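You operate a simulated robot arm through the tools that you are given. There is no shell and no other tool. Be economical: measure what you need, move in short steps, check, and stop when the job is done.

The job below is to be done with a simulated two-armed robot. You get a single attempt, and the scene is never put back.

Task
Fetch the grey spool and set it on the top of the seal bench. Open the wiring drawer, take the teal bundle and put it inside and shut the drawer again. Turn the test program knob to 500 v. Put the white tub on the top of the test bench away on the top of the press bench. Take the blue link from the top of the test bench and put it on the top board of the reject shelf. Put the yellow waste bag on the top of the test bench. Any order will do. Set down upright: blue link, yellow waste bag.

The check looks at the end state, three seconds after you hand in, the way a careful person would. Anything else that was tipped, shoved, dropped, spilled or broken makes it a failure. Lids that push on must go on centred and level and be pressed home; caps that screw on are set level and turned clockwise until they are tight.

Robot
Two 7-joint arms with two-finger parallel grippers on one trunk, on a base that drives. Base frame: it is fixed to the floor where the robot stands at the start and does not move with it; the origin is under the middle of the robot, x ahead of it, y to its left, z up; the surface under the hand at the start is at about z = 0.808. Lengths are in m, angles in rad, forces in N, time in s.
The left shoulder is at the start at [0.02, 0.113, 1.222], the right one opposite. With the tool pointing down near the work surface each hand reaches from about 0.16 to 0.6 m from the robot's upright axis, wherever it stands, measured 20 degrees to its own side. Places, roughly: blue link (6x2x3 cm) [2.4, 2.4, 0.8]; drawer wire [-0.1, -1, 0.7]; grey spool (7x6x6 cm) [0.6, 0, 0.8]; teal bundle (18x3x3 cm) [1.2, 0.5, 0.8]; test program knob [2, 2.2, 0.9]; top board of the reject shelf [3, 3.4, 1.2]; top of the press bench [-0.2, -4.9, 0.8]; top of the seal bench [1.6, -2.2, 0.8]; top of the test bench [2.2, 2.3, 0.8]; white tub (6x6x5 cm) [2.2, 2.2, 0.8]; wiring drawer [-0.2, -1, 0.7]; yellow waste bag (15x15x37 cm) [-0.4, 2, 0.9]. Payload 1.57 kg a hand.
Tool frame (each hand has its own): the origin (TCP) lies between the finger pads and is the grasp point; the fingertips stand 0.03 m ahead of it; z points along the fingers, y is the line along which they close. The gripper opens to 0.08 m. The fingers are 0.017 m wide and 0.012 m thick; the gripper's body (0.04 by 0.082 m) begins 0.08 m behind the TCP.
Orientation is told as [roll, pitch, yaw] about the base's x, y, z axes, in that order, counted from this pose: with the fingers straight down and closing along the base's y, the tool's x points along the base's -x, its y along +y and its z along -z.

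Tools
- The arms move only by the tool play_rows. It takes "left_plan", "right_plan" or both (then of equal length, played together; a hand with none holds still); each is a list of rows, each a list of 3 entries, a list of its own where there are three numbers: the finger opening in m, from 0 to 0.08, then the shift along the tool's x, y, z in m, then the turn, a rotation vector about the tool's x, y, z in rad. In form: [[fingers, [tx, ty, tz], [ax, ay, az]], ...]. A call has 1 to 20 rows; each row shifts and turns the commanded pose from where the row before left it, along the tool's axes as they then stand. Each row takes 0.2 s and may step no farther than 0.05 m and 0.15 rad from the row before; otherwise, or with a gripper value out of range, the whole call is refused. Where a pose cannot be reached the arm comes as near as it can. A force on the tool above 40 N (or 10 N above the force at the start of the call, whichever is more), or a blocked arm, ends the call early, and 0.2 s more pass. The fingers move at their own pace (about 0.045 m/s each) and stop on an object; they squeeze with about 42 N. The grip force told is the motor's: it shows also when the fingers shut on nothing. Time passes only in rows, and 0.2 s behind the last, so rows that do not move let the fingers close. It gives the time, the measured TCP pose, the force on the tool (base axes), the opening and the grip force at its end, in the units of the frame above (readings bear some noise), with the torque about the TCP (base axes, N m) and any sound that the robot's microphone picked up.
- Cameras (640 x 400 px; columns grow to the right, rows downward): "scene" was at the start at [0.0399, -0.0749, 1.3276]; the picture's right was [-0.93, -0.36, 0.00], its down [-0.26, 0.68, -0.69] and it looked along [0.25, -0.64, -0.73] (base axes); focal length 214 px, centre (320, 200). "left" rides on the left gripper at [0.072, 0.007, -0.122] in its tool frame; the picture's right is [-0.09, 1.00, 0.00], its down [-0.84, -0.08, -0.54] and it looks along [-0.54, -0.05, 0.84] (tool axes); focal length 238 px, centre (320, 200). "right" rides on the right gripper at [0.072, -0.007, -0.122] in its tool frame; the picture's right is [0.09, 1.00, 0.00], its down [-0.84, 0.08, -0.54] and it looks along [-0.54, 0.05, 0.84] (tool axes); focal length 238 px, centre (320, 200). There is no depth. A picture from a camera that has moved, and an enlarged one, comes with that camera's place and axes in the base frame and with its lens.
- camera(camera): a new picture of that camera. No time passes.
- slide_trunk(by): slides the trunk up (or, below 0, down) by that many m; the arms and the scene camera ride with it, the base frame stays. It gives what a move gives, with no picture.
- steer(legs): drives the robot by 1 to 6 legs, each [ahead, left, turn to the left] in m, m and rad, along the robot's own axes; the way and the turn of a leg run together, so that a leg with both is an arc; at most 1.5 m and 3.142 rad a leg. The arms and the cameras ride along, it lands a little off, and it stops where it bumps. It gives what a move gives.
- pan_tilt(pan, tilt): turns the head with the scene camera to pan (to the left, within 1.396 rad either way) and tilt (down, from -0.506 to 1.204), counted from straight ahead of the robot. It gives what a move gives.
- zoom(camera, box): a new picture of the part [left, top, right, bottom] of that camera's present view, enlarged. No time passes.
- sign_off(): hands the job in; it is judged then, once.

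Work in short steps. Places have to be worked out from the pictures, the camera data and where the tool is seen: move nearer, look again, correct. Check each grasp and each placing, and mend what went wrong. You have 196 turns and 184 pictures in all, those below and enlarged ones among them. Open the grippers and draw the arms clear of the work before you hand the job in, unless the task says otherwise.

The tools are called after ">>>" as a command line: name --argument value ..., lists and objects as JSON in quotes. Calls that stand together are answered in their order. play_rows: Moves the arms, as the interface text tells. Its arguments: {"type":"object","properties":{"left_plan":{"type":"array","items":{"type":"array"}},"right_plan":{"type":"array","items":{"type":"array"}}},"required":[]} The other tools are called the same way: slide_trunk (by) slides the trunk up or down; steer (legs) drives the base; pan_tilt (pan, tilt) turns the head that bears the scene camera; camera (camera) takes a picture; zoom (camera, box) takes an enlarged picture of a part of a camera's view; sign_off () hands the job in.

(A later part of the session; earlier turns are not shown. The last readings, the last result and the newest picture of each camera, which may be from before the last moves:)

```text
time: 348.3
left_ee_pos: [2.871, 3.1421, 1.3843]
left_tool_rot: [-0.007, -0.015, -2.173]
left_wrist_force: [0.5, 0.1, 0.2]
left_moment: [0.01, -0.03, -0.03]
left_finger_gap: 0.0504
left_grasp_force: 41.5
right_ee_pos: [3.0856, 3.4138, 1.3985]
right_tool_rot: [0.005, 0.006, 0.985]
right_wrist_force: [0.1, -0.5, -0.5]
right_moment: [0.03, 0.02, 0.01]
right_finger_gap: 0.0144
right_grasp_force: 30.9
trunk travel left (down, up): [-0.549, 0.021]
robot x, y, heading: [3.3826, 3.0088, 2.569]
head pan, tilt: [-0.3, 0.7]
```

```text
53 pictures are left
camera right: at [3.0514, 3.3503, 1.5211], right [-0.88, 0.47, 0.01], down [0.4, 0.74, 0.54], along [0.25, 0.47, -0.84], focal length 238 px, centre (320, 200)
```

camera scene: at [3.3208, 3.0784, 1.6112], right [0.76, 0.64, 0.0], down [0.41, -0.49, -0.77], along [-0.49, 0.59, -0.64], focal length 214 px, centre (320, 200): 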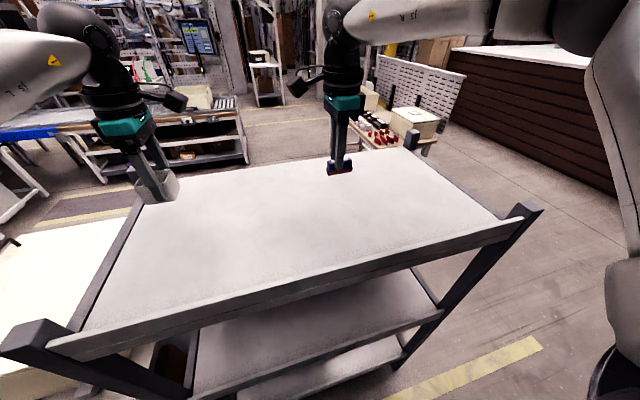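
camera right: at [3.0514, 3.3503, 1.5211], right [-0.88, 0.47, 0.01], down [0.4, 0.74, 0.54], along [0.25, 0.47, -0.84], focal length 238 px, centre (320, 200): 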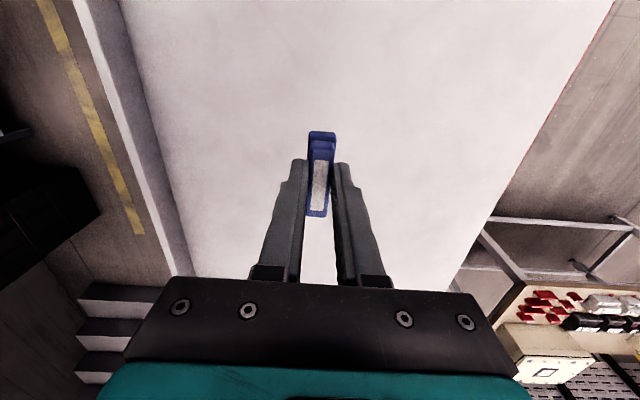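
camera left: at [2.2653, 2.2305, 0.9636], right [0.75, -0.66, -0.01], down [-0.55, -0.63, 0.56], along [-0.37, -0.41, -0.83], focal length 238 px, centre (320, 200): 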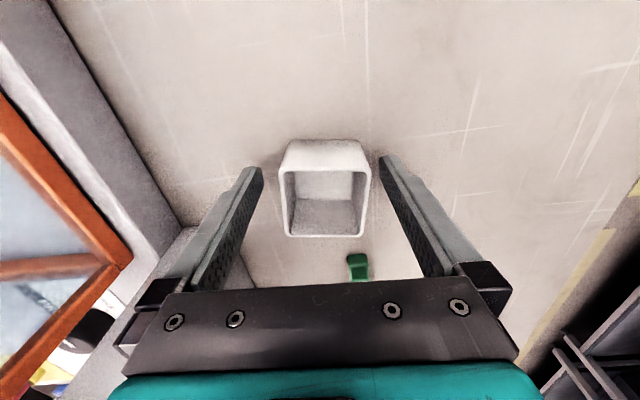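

The link is well inside the board. I lower it with the right arm while the left hand rises to keep the tub clear.

>>> play_rows --right_plan '[[0.0, [0, 0, 0.04], [0, 0, 0]], [0.0, [0, 0, 0.04], [0, 0, 0]], [0.0, [0, 0, 0.04], [0, 0, 0]], [0.0, [0, 0, 0.015], [0, 0, 0]], [0.0, [0, 0, 0], [0, 0, 0]]]' --left_plan '[[0.04, [0, 0, -0.03], [0, 0, 0]], [0.04, [0, 0, -0.03], [0, 0, 0]], [0.04, [0, 0, 0], [0, 0, 0]], [0.04, [0, 0, 0], [0, 0, 0]], [0.04, [0, 0, 0], [0, 0, 0]]]'

>>> zoom --camera "scene" --box '[270, 110, 430, 230]'

```text
time: 349.1
left_ee_pos: [2.8716, 3.145, 1.4455]
left_tool_rot: [-0.006, -0.016, -2.171]
left_wrist_force: [-0.2, 0.3, -0.1]
left_moment: [0.01, 0.02, 0.0]
left_finger_gap: 0.0509
left_grasp_force: 41.7
right_ee_pos: [3.0837, 3.4116, 1.2929]
right_tool_rot: [0.015, 0.01, 0.983]
right_wrist_force: [2.3, -1.7, 10.3]
right_moment: [-0.14, -0.19, 0.05]
right_finger_gap: 0.0147
right_grasp_force: 31.2
trunk travel left (down, up): [-0.549, 0.021]
robot x, y, heading: [3.3854, 3.0085, 2.572]
head pan, tilt: [-0.3, 0.7]
stopped in row 4 (right hand): the force on the tool passed its limit at 62 N (the readings are from after the stop); the commanded pose is now the measured one
```

```text
3.33 times, centred on (350, 170) of scene
camera zoom: at [3.3214, 3.0778, 1.6112], right [0.77, 0.64, 0.0], down [0.41, -0.49, -0.77], along [-0.49, 0.59, -0.64], focal length 715 px, centre (220, 300)
```

zoom: 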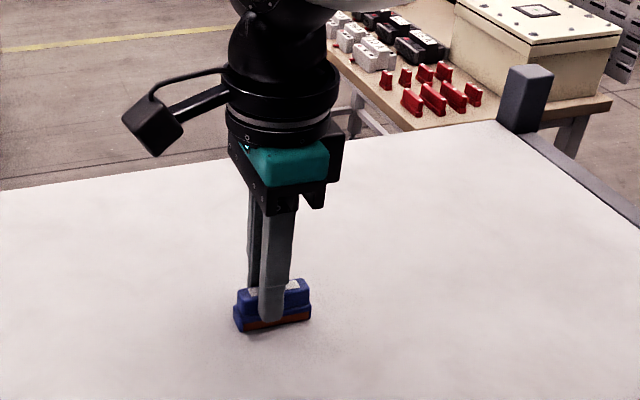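

The board is higher than listed (z≈1.25), and the link is now resting on it upright. I release it and rise.

>>> play_rows --right_plan '[[0.0, [0, 0, -0.001], [0, 0, 0]], [0.035, [0, 0, 0], [0, 0, 0]], [0.035, [0, 0, 0], [0, 0, 0]], [0.035, [0, 0, -0.03], [0, 0, 0]], [0.035, [0, 0, -0.04], [0, 0, 0]], [0.035, [0, 0, -0.04], [0, 0, 0]], [0.035, [0, 0, 0], [0, 0, 0]]]'

>>> zoom --camera "scene" --box '[270, 110, 430, 230]'

```text
time: 350.7
left_ee_pos: [2.8716, 3.146, 1.4445]
left_tool_rot: [-0.005, -0.016, -2.174]
left_wrist_force: [-0.6, -0.4, -0.7]
left_moment: [-0.01, 0.03, 0.0]
left_finger_gap: 0.0504
left_grasp_force: 41.8
right_ee_pos: [3.0838, 3.4133, 1.4064]
right_tool_rot: [0.014, 0.009, 0.984]
right_wrist_force: [0.4, 0.4, 0.7]
right_moment: [0.01, 0.0, 0.02]
right_finger_gap: 0.0353
right_grasp_force: 0.1
trunk travel left (down, up): [-0.549, 0.021]
robot x, y, heading: [3.3849, 3.0077, 2.574]
head pan, tilt: [-0.3, 0.7]
```

```text
3.33 times, centred on (350, 170) of scene
camera zoom: at [3.3203, 3.0789, 1.611], right [0.77, 0.64, 0.0], down [0.41, -0.49, -0.76], along [-0.49, 0.58, -0.64], focal length 715 px, centre (220, 300)
```

zoom: 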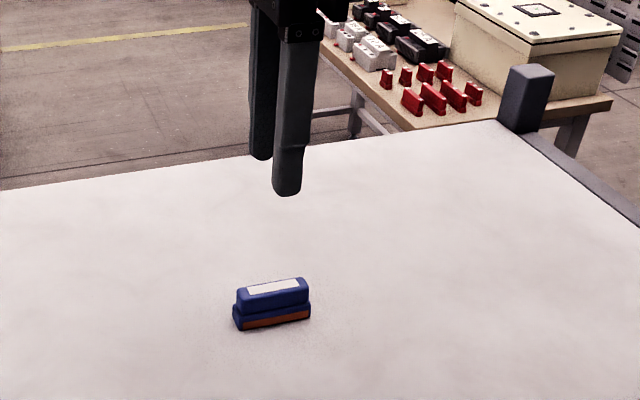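

The link stands upright on the shelf. For the test program knob I drive around to the other side of the test bench, the tub held high.

>>> steer --legs '[[-0.12, 0, 0], [0, 1.3, 0], [0, 1.3, 0], [0.85, 0, 0], [0.85, 0, 0]]'

>>> steer --legs '[[0, -0.95, 0], [0, 0, -1.57], [0, 0, -1.57]]'

>>> pan_tilt --pan 0 --tilt 0.7

>>> camera --camera "scene"

```text
time: 372.6
left_ee_pos: [0.0983, 1.7651, 1.4446]
left_tool_rot: [-0.007, -0.015, -2.147]
left_wrist_force: [-0.5, -0.1, -0.4]
left_moment: [0.01, 0.0, -0.02]
left_finger_gap: 0.0508
left_grasp_force: 42.0
right_ee_pos: [0.3053, 2.0384, 1.4057]
right_tool_rot: [0.013, 0.008, 1.01]
right_wrist_force: [-0.7, 0.0, 0.6]
right_moment: [0.02, 0.0, -0.01]
right_finger_gap: 0.0353
right_grasp_force: 0.0
trunk travel left (down, up): [-0.549, 0.021]
robot x, y, heading: [0.6115, 1.6424, 2.599]
head pan, tilt: [-0.3, 0.7]
```

```text
time: 385.1
left_ee_pos: [1.6352, 2.3439, 1.4457]
left_tool_rot: [-0.009, -0.016, 1.022]
left_wrist_force: [-0.1, -0.1, 0.8]
left_moment: [0.02, -0.02, 0.0]
left_finger_gap: 0.0506
left_grasp_force: 41.9
right_ee_pos: [1.4369, 2.0646, 1.4064]
right_tool_rot: [0.014, 0.009, -2.105]
right_wrist_force: [0.1, -0.4, 0.3]
right_moment: [0.01, -0.03, -0.04]
right_finger_gap: 0.0348
right_grasp_force: 0.0
trunk travel left (down, up): [-0.549, 0.021]
robot x, y, heading: [1.1188, 2.4544, -0.52]
head pan, tilt: [-0.3, 0.7]
```

```text
time: 385.9
left_ee_pos: [1.6349, 2.3447, 1.4456]
left_tool_rot: [-0.006, -0.015, 1.022]
left_wrist_force: [0.0, -0.2, -0.1]
left_moment: [0.01, -0.02, -0.01]
left_finger_gap: 0.0505
left_grasp_force: 41.7
right_ee_pos: [1.4364, 2.0648, 1.4055]
right_tool_rot: [0.013, 0.009, -2.106]
right_wrist_force: [0.4, -0.8, 0.7]
right_moment: [0.02, -0.01, -0.01]
right_finger_gap: 0.0351
right_grasp_force: 0.0
trunk travel left (down, up): [-0.549, 0.021]
robot x, y, heading: [1.1164, 2.4508, -0.519]
head pan, tilt: [0.0, 0.7]
```

```text
50 pictures are left
camera scene: at [1.1994, 2.4053, 1.6111], right [-0.5, -0.87, 0.0], down [-0.56, 0.32, -0.76], along [0.66, -0.38, -0.64], focal length 214 px, centre (320, 200)
```

scene: 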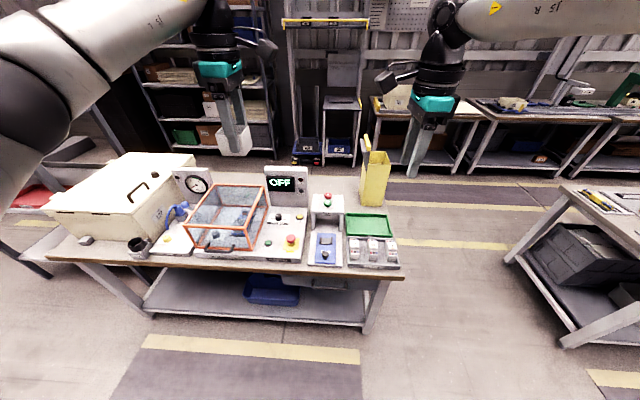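

>>> zoom --camera "scene" --box '[230, 160, 350, 270]'

```text
3.64 times, centred on (290, 215) of scene
camera zoom: at [1.1994, 2.4053, 1.6111], right [-0.5, -0.87, 0.0], down [-0.56, 0.32, -0.76], along [0.66, -0.38, -0.64], focal length 780 px, centre (429, 146)
```

zoom: 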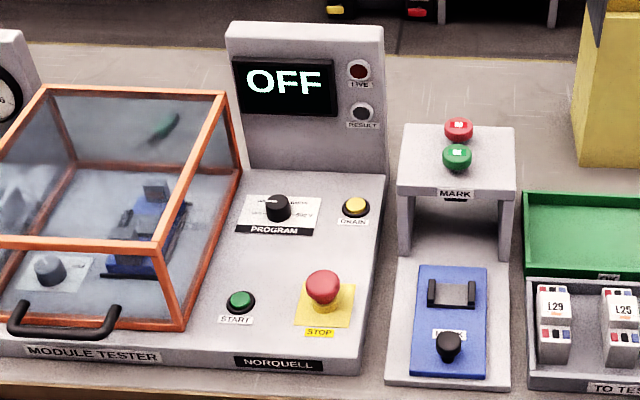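

The PROGRAM knob with the OFF display is at about (1.93, 2.21). I pull the left hand back, drive closer and look at the dial.

>>> play_rows --left_plan '[[0.04, [0, 0.045, 0], [0, 0, 0]], [0.04, [0, 0.045, 0], [0, 0, 0]], [0.04, [0, 0.045, 0], [0, 0, 0]], [0.04, [0, 0.045, 0], [0, 0, 0]]]'

>>> steer --legs '[[0.34, 0.3, 0]]'

>>> pan_tilt --pan -0.2 --tilt 1.0

>>> camera --camera "scene"

```text
time: 386.9
left_ee_pos: [1.4822, 2.4379, 1.4423]
left_tool_rot: [-0.007, -0.016, 1.025]
left_wrist_force: [-0.5, 1.1, 0.0]
left_moment: [-0.04, -0.03, -0.01]
left_finger_gap: 0.0505
left_grasp_force: 42.7
right_ee_pos: [1.4357, 2.0659, 1.4053]
right_tool_rot: [0.014, 0.01, -2.105]
right_wrist_force: [-0.8, 0.7, 1.0]
right_moment: [0.03, -0.04, -0.01]
right_finger_gap: 0.0348
right_grasp_force: 0.1
trunk travel left (down, up): [-0.549, 0.021]
robot x, y, heading: [1.1171, 2.4518, -0.523]
head pan, tilt: [0.0, 0.7]
```

```text
time: 389.6
left_ee_pos: [1.9257, 2.509, 1.4427]
left_tool_rot: [-0.006, -0.016, 1.013]
left_wrist_force: [0.4, -0.1, -0.3]
left_moment: [-0.01, -0.02, 0.03]
left_finger_gap: 0.0505
left_grasp_force: 42.0
right_ee_pos: [1.8746, 2.1377, 1.4057]
right_tool_rot: [0.013, 0.009, -2.113]
right_wrist_force: [0.3, 0.0, 0.5]
right_moment: [0.0, 0.01, -0.04]
right_finger_gap: 0.0349
right_grasp_force: 0.0
trunk travel left (down, up): [-0.549, 0.021]
robot x, y, heading: [1.558, 2.5303, -0.526]
head pan, tilt: [0.0, 0.7]
```

```text
time: 390.4
left_ee_pos: [1.9252, 2.5111, 1.4429]
left_tool_rot: [-0.008, -0.015, 1.014]
left_wrist_force: [0.3, 0.1, 0.9]
left_moment: [0.01, 0.0, -0.03]
left_finger_gap: 0.0509
left_grasp_force: 41.8
right_ee_pos: [1.8744, 2.1374, 1.4065]
right_tool_rot: [0.014, 0.009, -2.114]
right_wrist_force: [0.3, 0.3, 0.0]
right_moment: [0.01, 0.01, 0.02]
right_finger_gap: 0.035
right_grasp_force: 0.0
trunk travel left (down, up): [-0.549, 0.021]
robot x, y, heading: [1.5599, 2.5278, -0.525]
head pan, tilt: [-0.201, 1.0]
```

```text
48 pictures are left
camera scene: at [1.6196, 2.4766, 1.5878], right [-0.66, -0.75, 0.0], down [-0.63, 0.56, -0.54], along [0.4, -0.36, -0.84], focal length 214 px, centre (320, 200)
```

scene: 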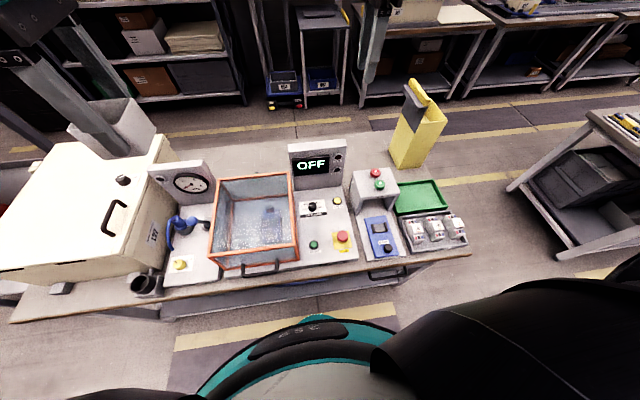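

>>> zoom --camera "scene" --box '[290, 190, 340, 225]'

```text
11.43 times, centred on (315, 208) of scene
camera zoom: at [1.6196, 2.4766, 1.5878], right [-0.66, -0.75, 0.0], down [-0.63, 0.56, -0.54], along [0.4, -0.36, -0.84], focal length 2451 px, centre (377, 114)
```

zoom: 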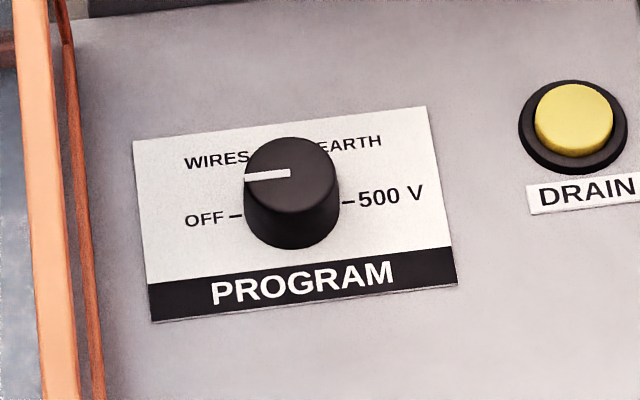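

The dial reads OFF at 9 o'clock, then WIRES, EARTH and 500 V at 3 o'clock, so the knob needs half a turn clockwise, over the top. I will do it in two quarter turns. First I turn the right wrist back, high above the bench, so it has room to turn clockwise.

>>> play_rows --right_plan '[[0.05, [0, 0, 0], [0, 0, -0.145]], [0.05, [0, 0, 0], [0, 0, -0.145]], [0.05, [0, 0, 0], [0, 0, -0.145]], [0.05, [0, 0, 0], [0, 0, -0.145]], [0.05, [0, 0, 0], [0, 0, -0.145]], [0.05, [0, 0, 0], [0, 0, -0.145]], [0.05, [0, 0, 0], [0, 0, -0.145]], [0.05, [0, 0, 0], [0, 0, -0.145]], [0.05, [0, 0, 0], [0, 0, -0.145]], [0.05, [0, 0, 0], [0, 0, -0.145]], [0.05, [0, 0, 0], [0, 0, -0.145]], [0.05, [0, 0, 0], [0, 0, -0.145]], [0.05, [0, 0, 0], [0, 0, -0.145]], [0.05, [0, 0, 0], [0, 0, -0.145]], [0.05, [0, 0, 0], [0, 0, -0.145]], [0.05, [0, 0, 0], [0, 0, -0.145]], [0.05, [0, 0, 0], [0, 0, -0.145]], [0.05, [0, 0, 0], [0, 0, -0.145]], [0.05, [0, 0, 0], [0, 0, -0.145]], [0.05, [0, 0, 0], [0, 0, -0.145]]]'

>>> slide_trunk --by -0.25

>>> camera --camera "right"

```text
time: 394.6
left_ee_pos: [1.9257, 2.5103, 1.4424]
left_tool_rot: [-0.007, -0.015, 1.015]
left_wrist_force: [0.0, 0.4, 0.3]
left_moment: [-0.04, 0.0, -0.02]
left_finger_gap: 0.0507
left_grasp_force: 42.0
right_ee_pos: [1.7893, 2.3097, 1.393]
right_tool_rot: [-0.016, -0.011, 0.783]
right_wrist_force: [-0.1, 0.3, -0.6]
right_moment: [0.02, -0.01, 0.01]
right_finger_gap: 0.0501
right_grasp_force: 0.1
right hand out of reach, approached as far as the arm can: row 16, 17, 18, 19, 20
trunk travel left (down, up): [-0.549, 0.021]
robot x, y, heading: [1.5572, 2.5226, -0.526]
head pan, tilt: [-0.201, 1.0]
```

```text
time: 397.2
left_ee_pos: [1.9252, 2.5095, 1.1928]
left_tool_rot: [-0.008, -0.018, 1.015]
left_wrist_force: [0.6, -0.7, -0.3]
left_moment: [-0.02, 0.01, 0.01]
left_finger_gap: 0.0504
left_grasp_force: 42.4
right_ee_pos: [1.7892, 2.3081, 1.143]
right_tool_rot: [-0.016, -0.01, 0.783]
right_wrist_force: [-0.6, 0.1, 0.0]
right_moment: [0.01, -0.01, 0.02]
right_finger_gap: 0.0501
right_grasp_force: 0.0
trunk travel left (down, up): [-0.299, 0.271]
robot x, y, heading: [1.5575, 2.5308, -0.525]
head pan, tilt: [-0.201, 1.0]
```

```text
46 pictures are left
camera right: at [1.7396, 2.254, 1.2641], right [-0.77, 0.64, -0.02], down [0.53, 0.65, 0.55], along [0.36, 0.41, -0.84], focal length 238 px, centre (320, 200)
```

right: 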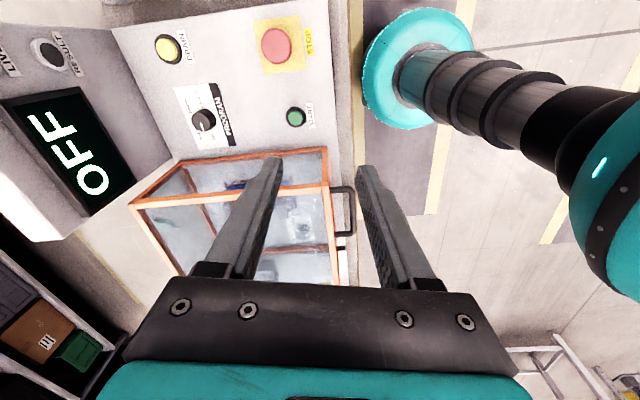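

The wrist reaches about +1.31 rad relative to the robot. The knob reads (1.953, 2.209) in this view. I move the base 9 cm closer and bring the hand above the knob.

>>> steer --legs '[[0.09, 0, 0]]'

>>> play_rows --right_plan '[[0.05, [-0.008, -0.034, 0], [0, 0, 0]], [0.05, [-0.008, -0.033, 0], [0, 0, 0]], [0.05, [-0.009, -0.033, 0], [0, 0, 0]], [0.05, [0, 0, 0], [0, 0, 0]]]'

>>> camera --camera "right"

```text
time: 398.3
left_ee_pos: [2.0011, 2.4661, 1.1917]
left_tool_rot: [-0.005, -0.018, 1.017]
left_wrist_force: [-0.2, -0.5, -0.9]
left_moment: [0.03, 0.07, 0.0]
left_finger_gap: 0.0504
left_grasp_force: 42.3
right_ee_pos: [1.8658, 2.2653, 1.1414]
right_tool_rot: [-0.016, -0.011, 0.785]
right_wrist_force: [0.6, 0.2, 0.7]
right_moment: [0.05, -0.01, 0.0]
right_finger_gap: 0.0503
right_grasp_force: 0.1
trunk travel left (down, up): [-0.299, 0.271]
robot x, y, heading: [1.6344, 2.4829, -0.521]
head pan, tilt: [-0.201, 1.0]
```

```text
time: 399.3
left_ee_pos: [2.0014, 2.4654, 1.1927]
left_tool_rot: [-0.007, -0.016, 1.018]
left_wrist_force: [0.8, -0.5, 0.0]
left_moment: [0.01, 0.0, -0.02]
left_finger_gap: 0.0508
left_grasp_force: 41.5
right_ee_pos: [1.8886, 2.2768, 1.14]
right_tool_rot: [-0.016, -0.011, 0.781]
right_wrist_force: [0.2, -0.4, 0.3]
right_moment: [0.03, 0.02, 0.01]
right_finger_gap: 0.05
right_grasp_force: 0.0
right hand out of reach, approached as far as the arm can: row 1, 2, 3
trunk travel left (down, up): [-0.299, 0.271]
robot x, y, heading: [1.6324, 2.4854, -0.523]
head pan, tilt: [-0.201, 1.0]
```

```text
45 pictures are left
camera right: at [1.8387, 2.2231, 1.2613], right [-0.77, 0.64, -0.02], down [0.53, 0.65, 0.55], along [0.36, 0.41, -0.84], focal length 238 px, centre (320, 200)
```

right: 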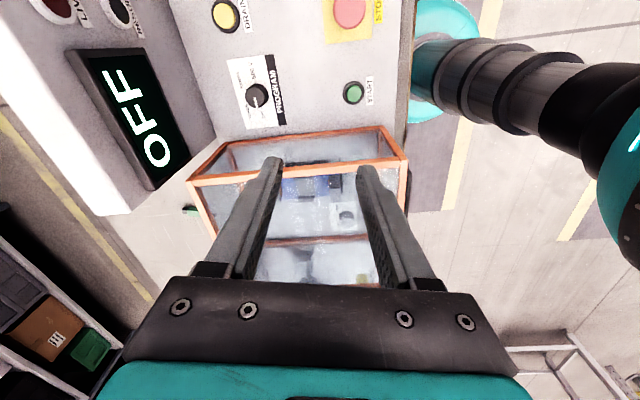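

That yaw limits the reach here. I turn back by 0.56 rad and shift over the knob; I will use three shorter turns.

>>> play_rows --right_plan '[[0.05, [0, 0, 0], [0, 0, 0.14]], [0.05, [0, 0, 0], [0, 0, 0.14]], [0.05, [0, 0, 0], [0, 0, 0.14]], [0.05, [0, 0, 0], [0, 0, 0.14]], [0.05, [-0.017, -0.027, 0], [0, 0, 0]], [0.05, [-0.017, -0.027, 0], [0, 0, 0]], [0.05, [-0.016, -0.026, 0], [0, 0, 0]], [0.05, [0, 0, 0], [0, 0, 0]]]'

>>> slide_trunk --by -0.13

>>> camera --camera "right"

```text
time: 401.1
left_ee_pos: [2.001, 2.4662, 1.1921]
left_tool_rot: [-0.007, -0.016, 1.017]
left_wrist_force: [-0.4, 0.4, -1.2]
left_moment: [-0.03, -0.04, 0.02]
left_finger_gap: 0.0505
left_grasp_force: 41.6
right_ee_pos: [1.9448, 2.2055, 1.1397]
right_tool_rot: [-0.005, -0.019, 0.224]
right_wrist_force: [-0.4, -0.2, -0.3]
right_moment: [-0.02, 0.01, 0.0]
right_finger_gap: 0.0501
right_grasp_force: 0.0
right hand out of reach, approached as far as the arm can: row 6, 7
trunk travel left (down, up): [-0.299, 0.271]
robot x, y, heading: [1.6368, 2.4842, -0.523]
head pan, tilt: [-0.201, 1.0]
```

```text
time: 402.7
left_ee_pos: [2.0017, 2.4668, 1.062]
left_tool_rot: [-0.007, -0.016, 1.019]
left_wrist_force: [0.6, -0.8, -0.3]
left_moment: [-0.02, -0.01, 0.01]
left_finger_gap: 0.0507
left_grasp_force: 41.6
right_ee_pos: [1.9454, 2.2058, 1.011]
right_tool_rot: [-0.005, -0.02, 0.225]
right_wrist_force: [-0.1, 0.4, -0.7]
right_moment: [-0.01, 0.02, -0.02]
right_finger_gap: 0.0501
right_grasp_force: 0.0
trunk travel left (down, up): [-0.169, 0.401]
robot x, y, heading: [1.6355, 2.4834, -0.526]
head pan, tilt: [-0.201, 1.0]
```

```text
44 pictures are left
camera right: at [1.8721, 2.1844, 1.1312], right [-0.31, 0.95, -0.01], down [0.79, 0.26, 0.56], along [0.53, 0.17, -0.83], focal length 238 px, centre (320, 200)
```

right: 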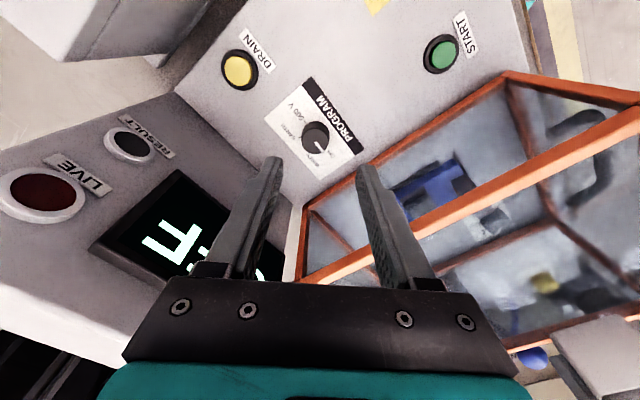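

The knob is 8 mm off in x and 4 mm in y. The cage is 7 cm to one side, so the hand fits. I raise the left hand (tub) clear first, and correct the right hand.

>>> play_rows --right_plan '[[0.05, [-0.004, -0.002, 0], [0, 0, 0]], [0.05, [-0.004, -0.002, 0], [0, 0, 0]], [0.05, [0, 0, 0], [0, 0, 0]], [0.05, [0, 0, 0], [0, 0, 0]], [0.05, [0, 0, 0], [0, 0, 0]]]' --left_plan '[[0.04, [0, 0, -0.05], [0, 0, 0]], [0.04, [0, 0, -0.05], [0, 0, 0]], [0.04, [0, 0, -0.05], [0, 0, 0]], [0.04, [0, 0, -0.05], [0, 0, 0]], [0.04, [0, 0, 0], [0, 0, 0]]]'

>>> slide_trunk --by -0.075

>>> camera --camera "right"

>>> camera --camera "scene"

```text
time: 403.9
left_ee_pos: [2.0006, 2.4607, 1.2631]
left_tool_rot: [-0.006, -0.014, 1.015]
left_wrist_force: [-1.4, 1.2, -0.4]
left_moment: [0.01, 0.02, -0.01]
left_finger_gap: 0.0506
left_grasp_force: 41.7
right_ee_pos: [1.9477, 2.2002, 1.0094]
right_tool_rot: [-0.005, -0.023, 0.225]
right_wrist_force: [0.0, 0.1, 0.5]
right_moment: [-0.01, -0.01, 0.02]
right_finger_gap: 0.0498
right_grasp_force: 0.2
right hand out of reach, approached as far as the arm can: row 2
trunk travel left (down, up): [-0.169, 0.401]
robot x, y, heading: [1.6336, 2.4844, -0.522]
head pan, tilt: [-0.201, 1.0]
```

```text
time: 405.0
left_ee_pos: [2.0012, 2.4604, 1.1874]
left_tool_rot: [-0.007, -0.015, 1.018]
left_wrist_force: [0.0, -0.3, 0.1]
left_moment: [0.0, 0.03, -0.06]
left_finger_gap: 0.0508
left_grasp_force: 41.9
right_ee_pos: [1.9479, 2.2011, 0.9357]
right_tool_rot: [-0.004, -0.023, 0.225]
right_wrist_force: [0.7, 1.0, -0.9]
right_moment: [-0.01, 0.0, 0.0]
right_finger_gap: 0.0502
right_grasp_force: 0.1
trunk travel left (down, up): [-0.094, 0.476]
robot x, y, heading: [1.6328, 2.4847, -0.521]
head pan, tilt: [-0.201, 1.0]
```

```text
43 pictures are left
camera right: at [1.8754, 2.1785, 1.056], right [-0.31, 0.95, -0.01], down [0.79, 0.26, 0.56], along [0.54, 0.17, -0.83], focal length 238 px, centre (320, 200)
```

right: 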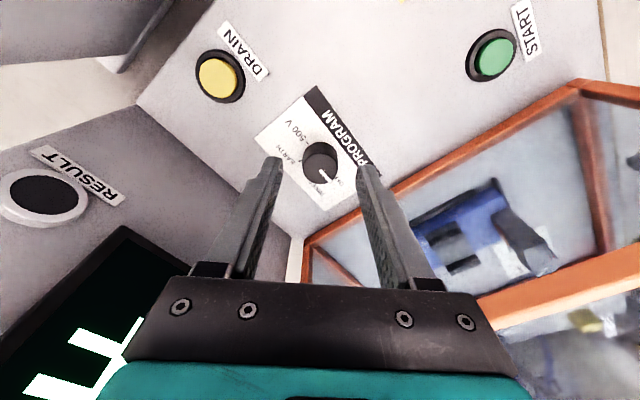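

```text
42 pictures are left
camera scene: at [1.6957, 2.4329, 1.1328], right [-0.66, -0.75, 0.0], down [-0.63, 0.56, -0.54], along [0.4, -0.36, -0.84], focal length 214 px, centre (320, 200)
```

scene: 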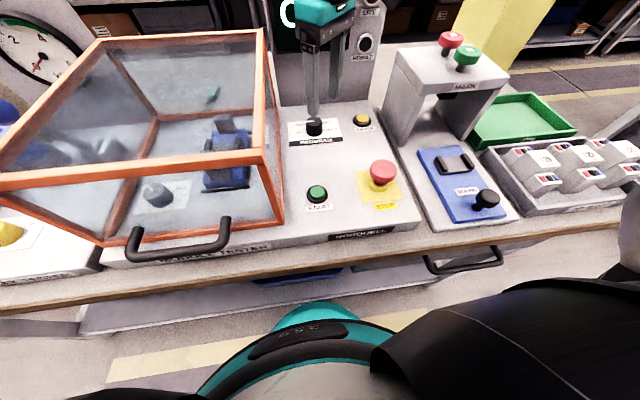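

The knob is centred between the fingers. I lower 3.6 cm and close on it.

>>> slide_trunk --by -0.036

>>> play_rows --right_plan '[[0.0, [0, 0, 0], [0, 0, 0]], [0.0, [0, 0, 0], [0, 0, 0]], [0.0, [0, 0, 0], [0, 0, 0]]]'

>>> camera --camera "right"

```text
time: 405.8
left_ee_pos: [2.0017, 2.461, 1.1527]
left_tool_rot: [-0.009, -0.017, 1.018]
left_wrist_force: [-0.5, 0.3, 0.1]
left_moment: [-0.02, -0.04, -0.03]
left_finger_gap: 0.0506
left_grasp_force: 41.6
right_ee_pos: [1.9484, 2.2001, 0.8993]
right_tool_rot: [-0.006, -0.023, 0.225]
right_wrist_force: [0.2, 0.6, 0.1]
right_moment: [0.02, -0.03, 0.01]
right_finger_gap: 0.0501
right_grasp_force: 0.0
trunk travel left (down, up): [-0.058, 0.512]
robot x, y, heading: [1.6383, 2.4848, -0.523]
head pan, tilt: [-0.201, 1.0]
```

```text
time: 406.6
left_ee_pos: [2.0012, 2.46, 1.151]
left_tool_rot: [-0.008, -0.014, 1.017]
left_wrist_force: [0.0, -0.9, -0.7]
left_moment: [0.0, -0.01, 0.0]
left_finger_gap: 0.0505
left_grasp_force: 42.3
right_ee_pos: [1.9485, 2.2002, 0.8992]
right_tool_rot: [-0.006, -0.022, 0.224]
right_wrist_force: [-0.9, -0.7, 0.9]
right_moment: [0.03, -0.01, -0.02]
right_finger_gap: 0.0
right_grasp_force: 10.7
trunk travel left (down, up): [-0.058, 0.512]
robot x, y, heading: [1.6311, 2.4789, -0.527]
head pan, tilt: [-0.201, 1.0]
```

```text
41 pictures are left
camera right: at [1.8755, 2.1785, 1.0199], right [-0.31, 0.95, -0.01], down [0.79, 0.26, 0.56], along [0.54, 0.17, -0.83], focal length 238 px, centre (320, 200)
```

right: 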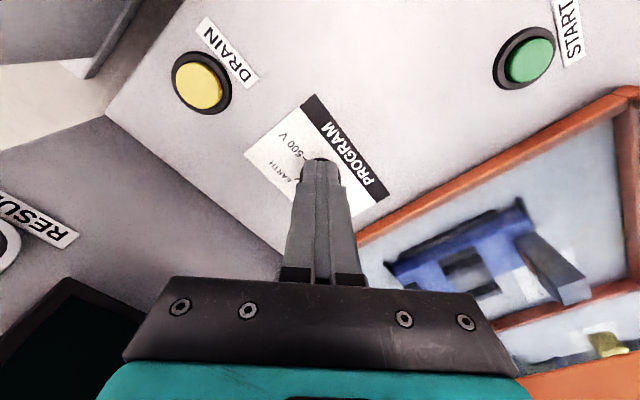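

The fingers closed just above the knob, so it is lower than I judged. I open, lower 2.2 cm and close again.

>>> play_rows --right_plan '[[0.05, [0, 0, 0], [0, 0, 0]], [0.05, [0, 0, 0], [0, 0, 0]], [0.05, [0, 0, 0], [0, 0, 0]]]'

>>> slide_trunk --by -0.012

>>> camera --camera "right"

```text
time: 407.4
left_ee_pos: [2.002, 2.4609, 1.1526]
left_tool_rot: [-0.007, -0.015, 1.02]
left_wrist_force: [-0.3, -0.4, -0.4]
left_moment: [0.01, 0.0, 0.02]
left_finger_gap: 0.0508
left_grasp_force: 42.3
right_ee_pos: [1.9484, 2.2007, 0.8998]
right_tool_rot: [-0.005, -0.022, 0.225]
right_wrist_force: [-0.4, 0.4, -0.7]
right_moment: [0.01, 0.0, 0.0]
right_finger_gap: 0.0498
right_grasp_force: 0.0
trunk travel left (down, up): [-0.058, 0.512]
robot x, y, heading: [1.6331, 2.4856, -0.52]
head pan, tilt: [-0.201, 1.0]
```

```text
time: 408.0
left_ee_pos: [2.0011, 2.4611, 1.1397]
left_tool_rot: [-0.007, -0.016, 1.018]
left_wrist_force: [0.1, -0.3, -0.4]
left_moment: [0.01, 0.01, 0.02]
left_finger_gap: 0.0507
left_grasp_force: 42.2
right_ee_pos: [1.9474, 2.1994, 0.8881]
right_tool_rot: [-0.005, -0.022, 0.226]
right_wrist_force: [-0.4, 0.5, -0.3]
right_moment: [-0.01, 0.03, -0.02]
right_finger_gap: 0.05
right_grasp_force: 0.1
trunk travel left (down, up): [-0.046, 0.524]
robot x, y, heading: [1.6341, 2.4887, -0.522]
head pan, tilt: [-0.201, 1.0]
```

```text
40 pictures are left
camera right: at [1.8754, 2.1785, 1.0079], right [-0.31, 0.95, -0.01], down [0.79, 0.26, 0.56], along [0.53, 0.17, -0.83], focal length 238 px, centre (320, 200)
```

right: 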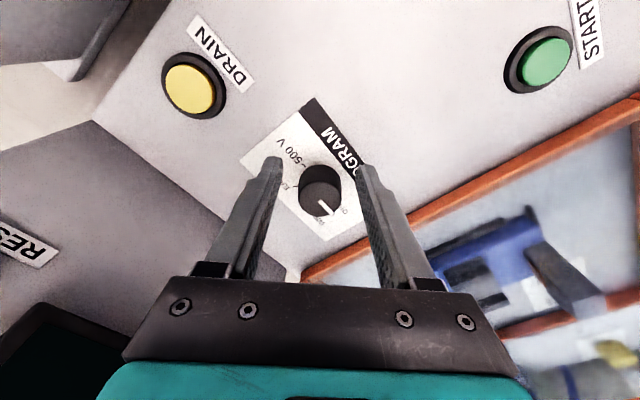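

The knob's top is lower (z≈0.85) and 1.6 cm further along tool -x. I ease the yaw by 0.15 rad to gain reach, shift, and lower.

>>> play_rows --right_plan '[[0.05, [0, 0, 0], [0, 0, 0.15]], [0.05, [-0.008, 0.001, 0], [0, 0, 0]], [0.05, [-0.008, 0.001, 0], [0, 0, 0]], [0.05, [0, 0, 0], [0, 0, 0]]]'

>>> camera --camera "right"

```text
time: 409.0
left_ee_pos: [2.0014, 2.4612, 1.1402]
left_tool_rot: [-0.007, -0.015, 1.017]
left_wrist_force: [0.0, 1.0, -1.0]
left_moment: [-0.02, -0.04, 0.01]
left_finger_gap: 0.0507
left_grasp_force: 42.7
right_ee_pos: [1.9508, 2.1984, 0.8871]
right_tool_rot: [-0.002, -0.025, 0.074]
right_wrist_force: [0.0, 0.4, -0.4]
right_moment: [0.01, 0.0, 0.0]
right_finger_gap: 0.0498
right_grasp_force: 0.2
right hand out of reach, approached as far as the arm can: row 2, 3
trunk travel left (down, up): [-0.046, 0.524]
robot x, y, heading: [1.631, 2.4829, -0.521]
head pan, tilt: [-0.201, 1.0]
```

```text
39 pictures are left
camera right: at [1.8742, 2.1866, 1.0078], right [-0.17, 0.99, 0.0], down [0.81, 0.14, 0.56], along [0.56, 0.09, -0.83], focal length 238 px, centre (320, 200)
```

right: 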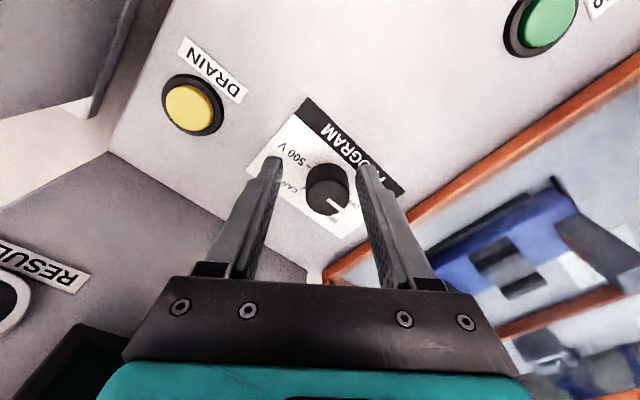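

The arm prefers the target more to its own side. I raise well above the cage, move the base 10 cm to the left, and come back over the knob.

>>> slide_trunk --by 0.21

>>> steer --legs '[[0.0, 0.1, 0]]'

>>> play_rows --right_plan '[[0.05, [0.015, -0.027, 0], [0, 0, 0]], [0.05, [0.014, -0.026, 0], [0, 0, 0]], [0.05, [0.014, -0.026, 0], [0, 0, 0]], [0.05, [0, 0, 0], [0, 0, 0]]]'

>>> slide_trunk --by -0.13

>>> camera --camera "right"

```text
time: 411.2
left_ee_pos: [2.0016, 2.4616, 1.3494]
left_tool_rot: [-0.007, -0.015, 1.019]
left_wrist_force: [0.2, 0.1, 0.1]
left_moment: [-0.01, 0.01, -0.02]
left_finger_gap: 0.0506
left_grasp_force: 41.7
right_ee_pos: [1.9509, 2.1978, 1.0966]
right_tool_rot: [-0.002, -0.024, 0.075]
right_wrist_force: [-0.2, -0.2, 0.8]
right_moment: [0.01, 0.01, 0.02]
right_finger_gap: 0.0501
right_grasp_force: 0.0
trunk travel left (down, up): [-0.256, 0.314]
robot x, y, heading: [1.6359, 2.4876, -0.524]
head pan, tilt: [-0.201, 1.0]
```

```text
time: 412.4
left_ee_pos: [2.0528, 2.5503, 1.3499]
left_tool_rot: [-0.004, -0.015, 1.016]
left_wrist_force: [0.1, 0.1, -0.7]
left_moment: [-0.03, 0.04, -0.01]
left_finger_gap: 0.0503
left_grasp_force: 41.7
right_ee_pos: [2.0013, 2.2866, 1.0983]
right_tool_rot: [-0.004, -0.025, 0.075]
right_wrist_force: [0.2, 0.3, 0.3]
right_moment: [-0.02, 0.01, 0.02]
right_finger_gap: 0.0499
right_grasp_force: 0.1
trunk travel left (down, up): [-0.256, 0.314]
robot x, y, heading: [1.6853, 2.5723, -0.525]
head pan, tilt: [-0.201, 1.0]
```

```text
time: 413.4
left_ee_pos: [2.0515, 2.5479, 1.3502]
left_tool_rot: [-0.009, -0.015, 1.018]
left_wrist_force: [0.1, 1.3, 0.1]
left_moment: [0.03, 0.02, 0.0]
left_finger_gap: 0.0506
left_grasp_force: 42.6
right_ee_pos: [1.9638, 2.2026, 1.0944]
right_tool_rot: [-0.001, -0.025, 0.077]
right_wrist_force: [1.1, -0.2, 0.3]
right_moment: [0.02, -0.01, -0.01]
right_finger_gap: 0.05
right_grasp_force: 0.1
trunk travel left (down, up): [-0.256, 0.314]
robot x, y, heading: [1.686, 2.5717, -0.522]
head pan, tilt: [-0.201, 1.0]
```

```text
time: 415.0
left_ee_pos: [2.052, 2.5484, 1.2211]
left_tool_rot: [-0.007, -0.016, 1.017]
left_wrist_force: [0.0, -0.4, -0.5]
left_moment: [-0.01, 0.01, -0.01]
left_finger_gap: 0.0506
left_grasp_force: 42.0
right_ee_pos: [1.9637, 2.2032, 0.9667]
right_tool_rot: [-0.001, -0.023, 0.076]
right_wrist_force: [-0.2, 0.7, 0.2]
right_moment: [-0.02, 0.02, 0.01]
right_finger_gap: 0.05
right_grasp_force: 0.1
trunk travel left (down, up): [-0.126, 0.444]
robot x, y, heading: [1.683, 2.5703, -0.525]
head pan, tilt: [-0.201, 1.0]
```

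```text
38 pictures are left
camera right: at [1.8886, 2.1918, 1.0858], right [-0.17, 0.99, 0.0], down [0.81, 0.14, 0.56], along [0.56, 0.09, -0.83], focal length 238 px, centre (320, 200)
```

right: 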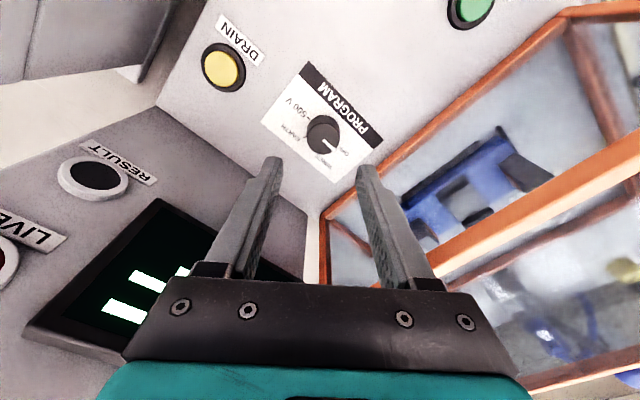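

Now the knob is right under the hand. I lift the tub a bit, lower onto the knob and close.

>>> play_rows --left_plan '[[0.04, [0, 0, -0.04], [0, 0, 0]], [0.04, [0, 0, -0.03], [0, 0, 0]]]' --right_plan '[[0.05, [-0.002, 0.002, 0], [0, 0, 0]], [0.05, [0, 0, 0], [0, 0, 0]]]'

>>> slide_trunk --by -0.094

>>> play_rows --right_plan '[[0.0, [0, 0, 0], [0, 0, 0]], [0.0, [0, 0, 0], [0, 0, 0]], [0.0, [0, 0, 0], [0, 0, 0]]]'

>>> camera --camera "right"

```text
time: 415.6
left_ee_pos: [2.0466, 2.5451, 1.2764]
left_tool_rot: [-0.008, -0.012, 1.016]
left_wrist_force: [0.3, -0.1, -0.7]
left_moment: [0.01, 0.01, -0.02]
left_finger_gap: 0.0507
left_grasp_force: 42.3
left hand out of reach, approached as far as the arm can: row 2
right_ee_pos: [1.9649, 2.2057, 0.9656]
right_tool_rot: [-0.002, -0.024, 0.075]
right_wrist_force: [-0.3, -0.1, 0.4]
right_moment: [0.0, 0.0, -0.01]
right_finger_gap: 0.05
right_grasp_force: 0.1
trunk travel left (down, up): [-0.126, 0.444]
robot x, y, heading: [1.6889, 2.57, -0.523]
head pan, tilt: [-0.201, 1.0]
```

```text
time: 416.9
left_ee_pos: [2.0476, 2.5461, 1.1816]
left_tool_rot: [-0.008, -0.016, 1.019]
left_wrist_force: [-0.7, 0.8, -0.4]
left_moment: [-0.02, 0.0, 0.0]
left_finger_gap: 0.0504
left_grasp_force: 42.1
right_ee_pos: [1.9652, 2.2052, 0.8713]
right_tool_rot: [-0.001, -0.026, 0.077]
right_wrist_force: [-0.4, 1.0, -0.8]
right_moment: [0.02, -0.01, 0.01]
right_finger_gap: 0.0501
right_grasp_force: 0.0
trunk travel left (down, up): [-0.032, 0.538]
robot x, y, heading: [1.6865, 2.5743, -0.522]
head pan, tilt: [-0.201, 1.0]
```

```text
time: 417.6
left_ee_pos: [2.0467, 2.546, 1.1816]
left_tool_rot: [-0.008, -0.016, 1.017]
left_wrist_force: [0.8, 0.3, -0.4]
left_moment: [0.0, 0.0, 0.01]
left_finger_gap: 0.0505
left_grasp_force: 42.4
right_ee_pos: [1.9648, 2.2053, 0.8719]
right_tool_rot: [-0.003, -0.023, 0.077]
right_wrist_force: [-0.8, 3.3, -0.4]
right_moment: [0.21, -0.06, -0.01]
right_finger_gap: 0.033
right_grasp_force: 30.9
trunk travel left (down, up): [-0.032, 0.538]
robot x, y, heading: [1.6859, 2.5714, -0.525]
head pan, tilt: [-0.201, 1.0]
```

```text
37 pictures are left
camera right: at [1.89, 2.1949, 0.992], right [-0.17, 0.99, 0.0], down [0.81, 0.14, 0.56], along [0.56, 0.09, -0.83], focal length 238 px, centre (320, 200)
```

right: 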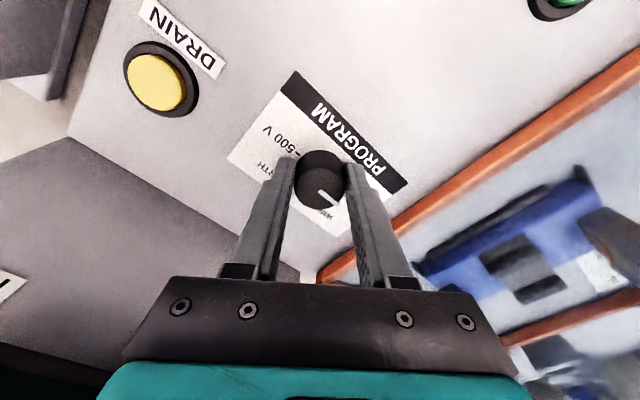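

The knob is gripped (33 mm). I turn it clockwise by about 1.05 rad.

>>> play_rows --right_plan '[[0.0, [0, 0, 0], [0, 0, 0.131]], [0.0, [0, 0, 0], [0, 0, 0.131]], [0.0, [0, 0, 0], [0, 0, 0.131]], [0.0, [0, 0, 0], [0, 0, 0.131]], [0.0, [0, 0, 0], [0, 0, 0.131]], [0.0, [0, 0, 0], [0, 0, 0.131]], [0.0, [0, 0, 0], [0, 0, 0.131]], [0.0, [0, 0, 0], [0, 0, 0.131]], [0.0, [0, 0, 0], [0, 0, 0]]]'

>>> camera --camera "right"

```text
time: 419.6
left_ee_pos: [2.0482, 2.5474, 1.1808]
left_tool_rot: [-0.01, -0.015, 1.018]
left_wrist_force: [0.2, -0.5, -0.1]
left_moment: [0.01, -0.02, -0.01]
left_finger_gap: 0.0507
left_grasp_force: 41.9
right_ee_pos: [1.9665, 2.2075, 0.8718]
right_tool_rot: [0.023, -0.012, -0.975]
right_wrist_force: [9.2, 21.4, -7.7]
right_moment: [-0.09, -0.66, 0.05]
right_finger_gap: 0.0332
right_grasp_force: 40.9
trunk travel left (down, up): [-0.032, 0.538]
robot x, y, heading: [1.6867, 2.572, -0.523]
head pan, tilt: [-0.201, 1.0]
```

```text
36 pictures are left
camera right: at [1.9164, 2.2645, 0.993], right [0.77, 0.64, 0.02], down [0.52, -0.65, 0.55], along [0.37, -0.42, -0.83], focal length 238 px, centre (320, 200)
```

right: 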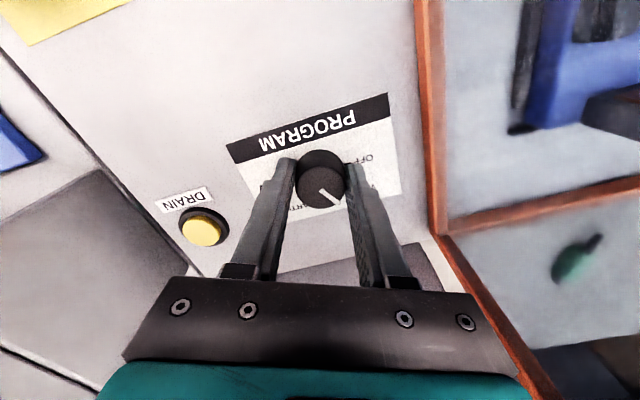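

The knob turned with the hand by about 60°. I open, turn the hand back and take a second grip, checking the knob stays put.

>>> play_rows --right_plan '[[0.055, [0, 0, 0], [0, 0, 0]], [0.055, [0, 0, 0], [0, 0, 0]], [0.055, [0, 0, 0], [0, 0, -0.14]], [0.055, [0, 0, 0], [0, 0, -0.14]], [0.055, [0, 0, 0], [0, 0, -0.14]], [0.055, [0, 0, 0], [0, 0, -0.14]], [0.055, [0, 0, 0], [0, 0, -0.14]], [0.055, [0, 0, 0], [0, 0, -0.14]], [0.055, [0, 0, 0], [0, 0, -0.14]], [0.055, [0, 0, 0], [0, 0, -0.1]], [0.055, [0, 0, 0], [0, 0, 0]]]'

>>> camera --camera "right"

```text
time: 422.1
left_ee_pos: [2.0473, 2.5466, 1.1819]
left_tool_rot: [-0.008, -0.016, 1.018]
left_wrist_force: [-0.6, 0.3, -0.9]
left_moment: [0.02, 0.01, -0.01]
left_finger_gap: 0.0506
left_grasp_force: 41.8
right_ee_pos: [1.9659, 2.205, 0.8701]
right_tool_rot: [-0.001, -0.023, 0.108]
right_wrist_force: [0.8, -0.5, 0.2]
right_moment: [0.02, 0.01, -0.02]
right_finger_gap: 0.055
right_grasp_force: 0.1
trunk travel left (down, up): [-0.032, 0.538]
robot x, y, heading: [1.6837, 2.5706, -0.522]
head pan, tilt: [-0.201, 1.0]
```

```text
35 pictures are left
camera right: at [1.8908, 2.1916, 0.9909], right [-0.2, 0.98, 0.0], down [0.81, 0.17, 0.56], along [0.55, 0.11, -0.83], focal length 238 px, centre (320, 200)
```

right: 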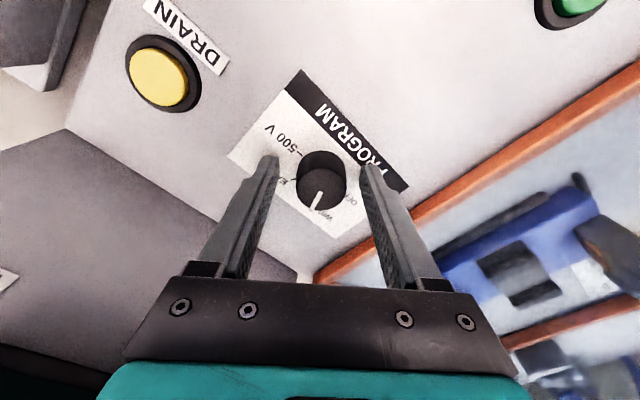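

The pointer now stands at WIRES and stayed there. I grip again and turn on by about 1.08 rad to EARTH.

>>> play_rows --right_plan '[[0.0, [0, 0, 0], [0, 0, 0]], [0.0, [0, 0, 0], [0, 0, 0]], [0.0, [0, 0, 0], [0, 0, 0.135]], [0.0, [0, 0, 0], [0, 0, 0.135]], [0.0, [0, 0, 0], [0, 0, 0.135]], [0.0, [0, 0, 0], [0, 0, 0.135]], [0.0, [0, 0, 0], [0, 0, 0.135]], [0.0, [0, 0, 0], [0, 0, 0.135]], [0.0, [0, 0, 0], [0, 0, 0.135]], [0.0, [0, 0, 0], [0, 0, 0.135]], [0.055, [0, 0, 0], [0, 0, 0]], [0.055, [0, 0, 0], [0, 0, 0]], [0.055, [0, 0, 0], [0, 0, -0.14]], [0.055, [0, 0, 0], [0, 0, -0.14]], [0.055, [0, 0, 0], [0, 0, -0.14]], [0.055, [0, 0, 0], [0, 0, -0.14]], [0.055, [0, 0, 0], [0, 0, -0.14]], [0.055, [0, 0, 0], [0, 0, -0.14]], [0.055, [0, 0, 0], [0, 0, -0.14]], [0.055, [0, 0, 0], [0, 0, -0.1]]]'

>>> camera --camera "right"

```text
time: 426.2
left_ee_pos: [2.0476, 2.5457, 1.1812]
left_tool_rot: [-0.008, -0.017, 1.018]
left_wrist_force: [-0.5, -0.1, 0.7]
left_moment: [-0.01, -0.03, -0.01]
left_finger_gap: 0.0504
left_grasp_force: 42.0
right_ee_pos: [1.9644, 2.2051, 0.871]
right_tool_rot: [-0.002, -0.025, 0.109]
right_wrist_force: [0.0, 0.6, -0.5]
right_moment: [0.01, 0.02, 0.01]
right_finger_gap: 0.0552
right_grasp_force: 0.1
trunk travel left (down, up): [-0.032, 0.538]
robot x, y, heading: [1.6851, 2.5717, -0.522]
head pan, tilt: [-0.201, 1.0]
```

```text
34 pictures are left
camera right: at [1.8898, 2.1919, 0.9913], right [-0.2, 0.98, 0.0], down [0.81, 0.17, 0.56], along [0.55, 0.11, -0.83], focal length 238 px, centre (320, 200)
```

right: 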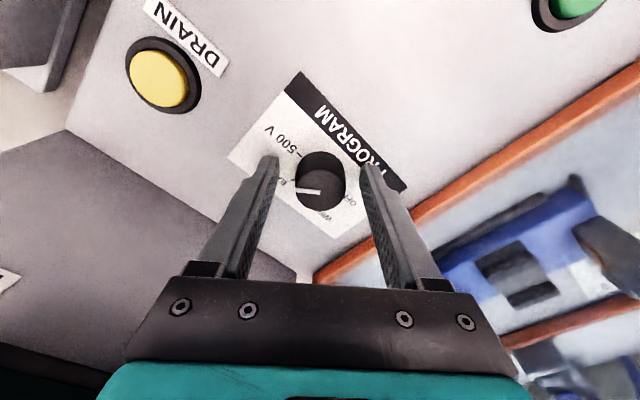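

The pointer is now at EARTH. One more turn of the same size brings it to 500 V.

>>> play_rows --right_plan '[[0.0, [0, 0, 0], [0, 0, 0]], [0.0, [0, 0, 0], [0, 0, 0]], [0.0, [0, 0, 0], [0, 0, 0.135]], [0.0, [0, 0, 0], [0, 0, 0.135]], [0.0, [0, 0, 0], [0, 0, 0.135]], [0.0, [0, 0, 0], [0, 0, 0.135]], [0.0, [0, 0, 0], [0, 0, 0.135]], [0.0, [0, 0, 0], [0, 0, 0.135]], [0.0, [0, 0, 0], [0, 0, 0.135]], [0.0, [0, 0, 0], [0, 0, 0.1]], [0.055, [0, 0, 0], [0, 0, 0]], [0.055, [0, 0, 0], [0, 0, 0]], [0.055, [0, 0, 0], [0, 0, 0]], [0.055, [0, 0, -0.03], [0, 0, 0]], [0.055, [0, 0, -0.04], [0, 0, 0]], [0.055, [0, 0, 0], [0, 0, 0]]]'

>>> slide_trunk --by 0.2

>>> camera --camera "right"

>>> camera --camera "scene"

```text
time: 429.6
left_ee_pos: [2.0464, 2.546, 1.1826]
left_tool_rot: [-0.009, -0.014, 1.018]
left_wrist_force: [0.7, 0.3, -1.3]
left_moment: [0.02, 0.0, -0.01]
left_finger_gap: 0.0506
left_grasp_force: 42.0
right_ee_pos: [1.965, 2.2031, 0.9416]
right_tool_rot: [0.02, -0.016, -0.939]
right_wrist_force: [-0.5, 0.7, 0.2]
right_moment: [-0.01, -0.01, -0.01]
right_finger_gap: 0.055
right_grasp_force: 0.1
trunk travel left (down, up): [-0.032, 0.538]
robot x, y, heading: [1.6869, 2.5746, -0.519]
head pan, tilt: [-0.201, 1.0]
```

```text
time: 431.8
left_ee_pos: [2.0473, 2.5453, 1.3802]
left_tool_rot: [-0.01, -0.015, 1.017]
left_wrist_force: [0.5, -0.1, -0.3]
left_moment: [-0.01, 0.01, 0.0]
left_finger_gap: 0.0508
left_grasp_force: 41.3
right_ee_pos: [1.9654, 2.2033, 1.1409]
right_tool_rot: [0.021, -0.016, -0.938]
right_wrist_force: [0.2, -0.1, 0.1]
right_moment: [0.0, 0.01, -0.01]
right_finger_gap: 0.0551
right_grasp_force: 0.1
trunk travel left (down, up): [-0.232, 0.338]
robot x, y, heading: [1.6834, 2.5727, -0.523]
head pan, tilt: [-0.201, 1.0]
```

```text
33 pictures are left
camera right: at [1.9125, 2.2576, 1.2623], right [0.75, 0.66, 0.02], down [0.54, -0.63, 0.56], along [0.38, -0.41, -0.83], focal length 238 px, centre (320, 200)
```

right: 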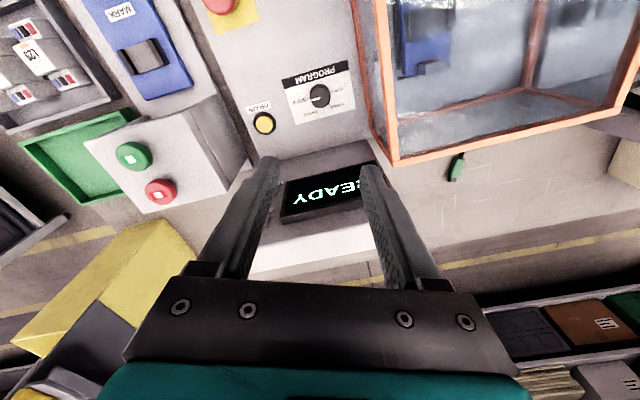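

```text
32 pictures are left
camera scene: at [1.7465, 2.5206, 1.2706], right [-0.66, -0.75, 0.0], down [-0.63, 0.56, -0.54], along [0.4, -0.36, -0.84], focal length 214 px, centre (320, 200)
```

scene: 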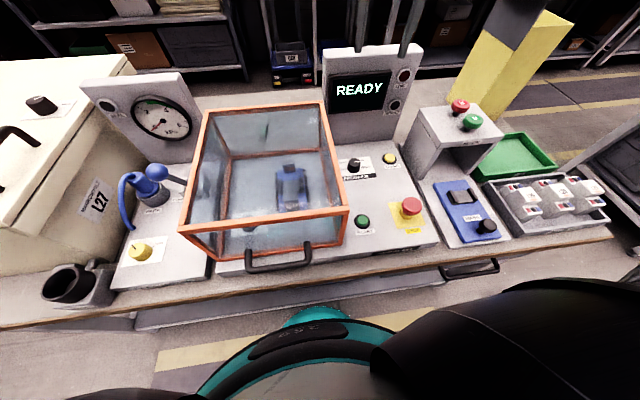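

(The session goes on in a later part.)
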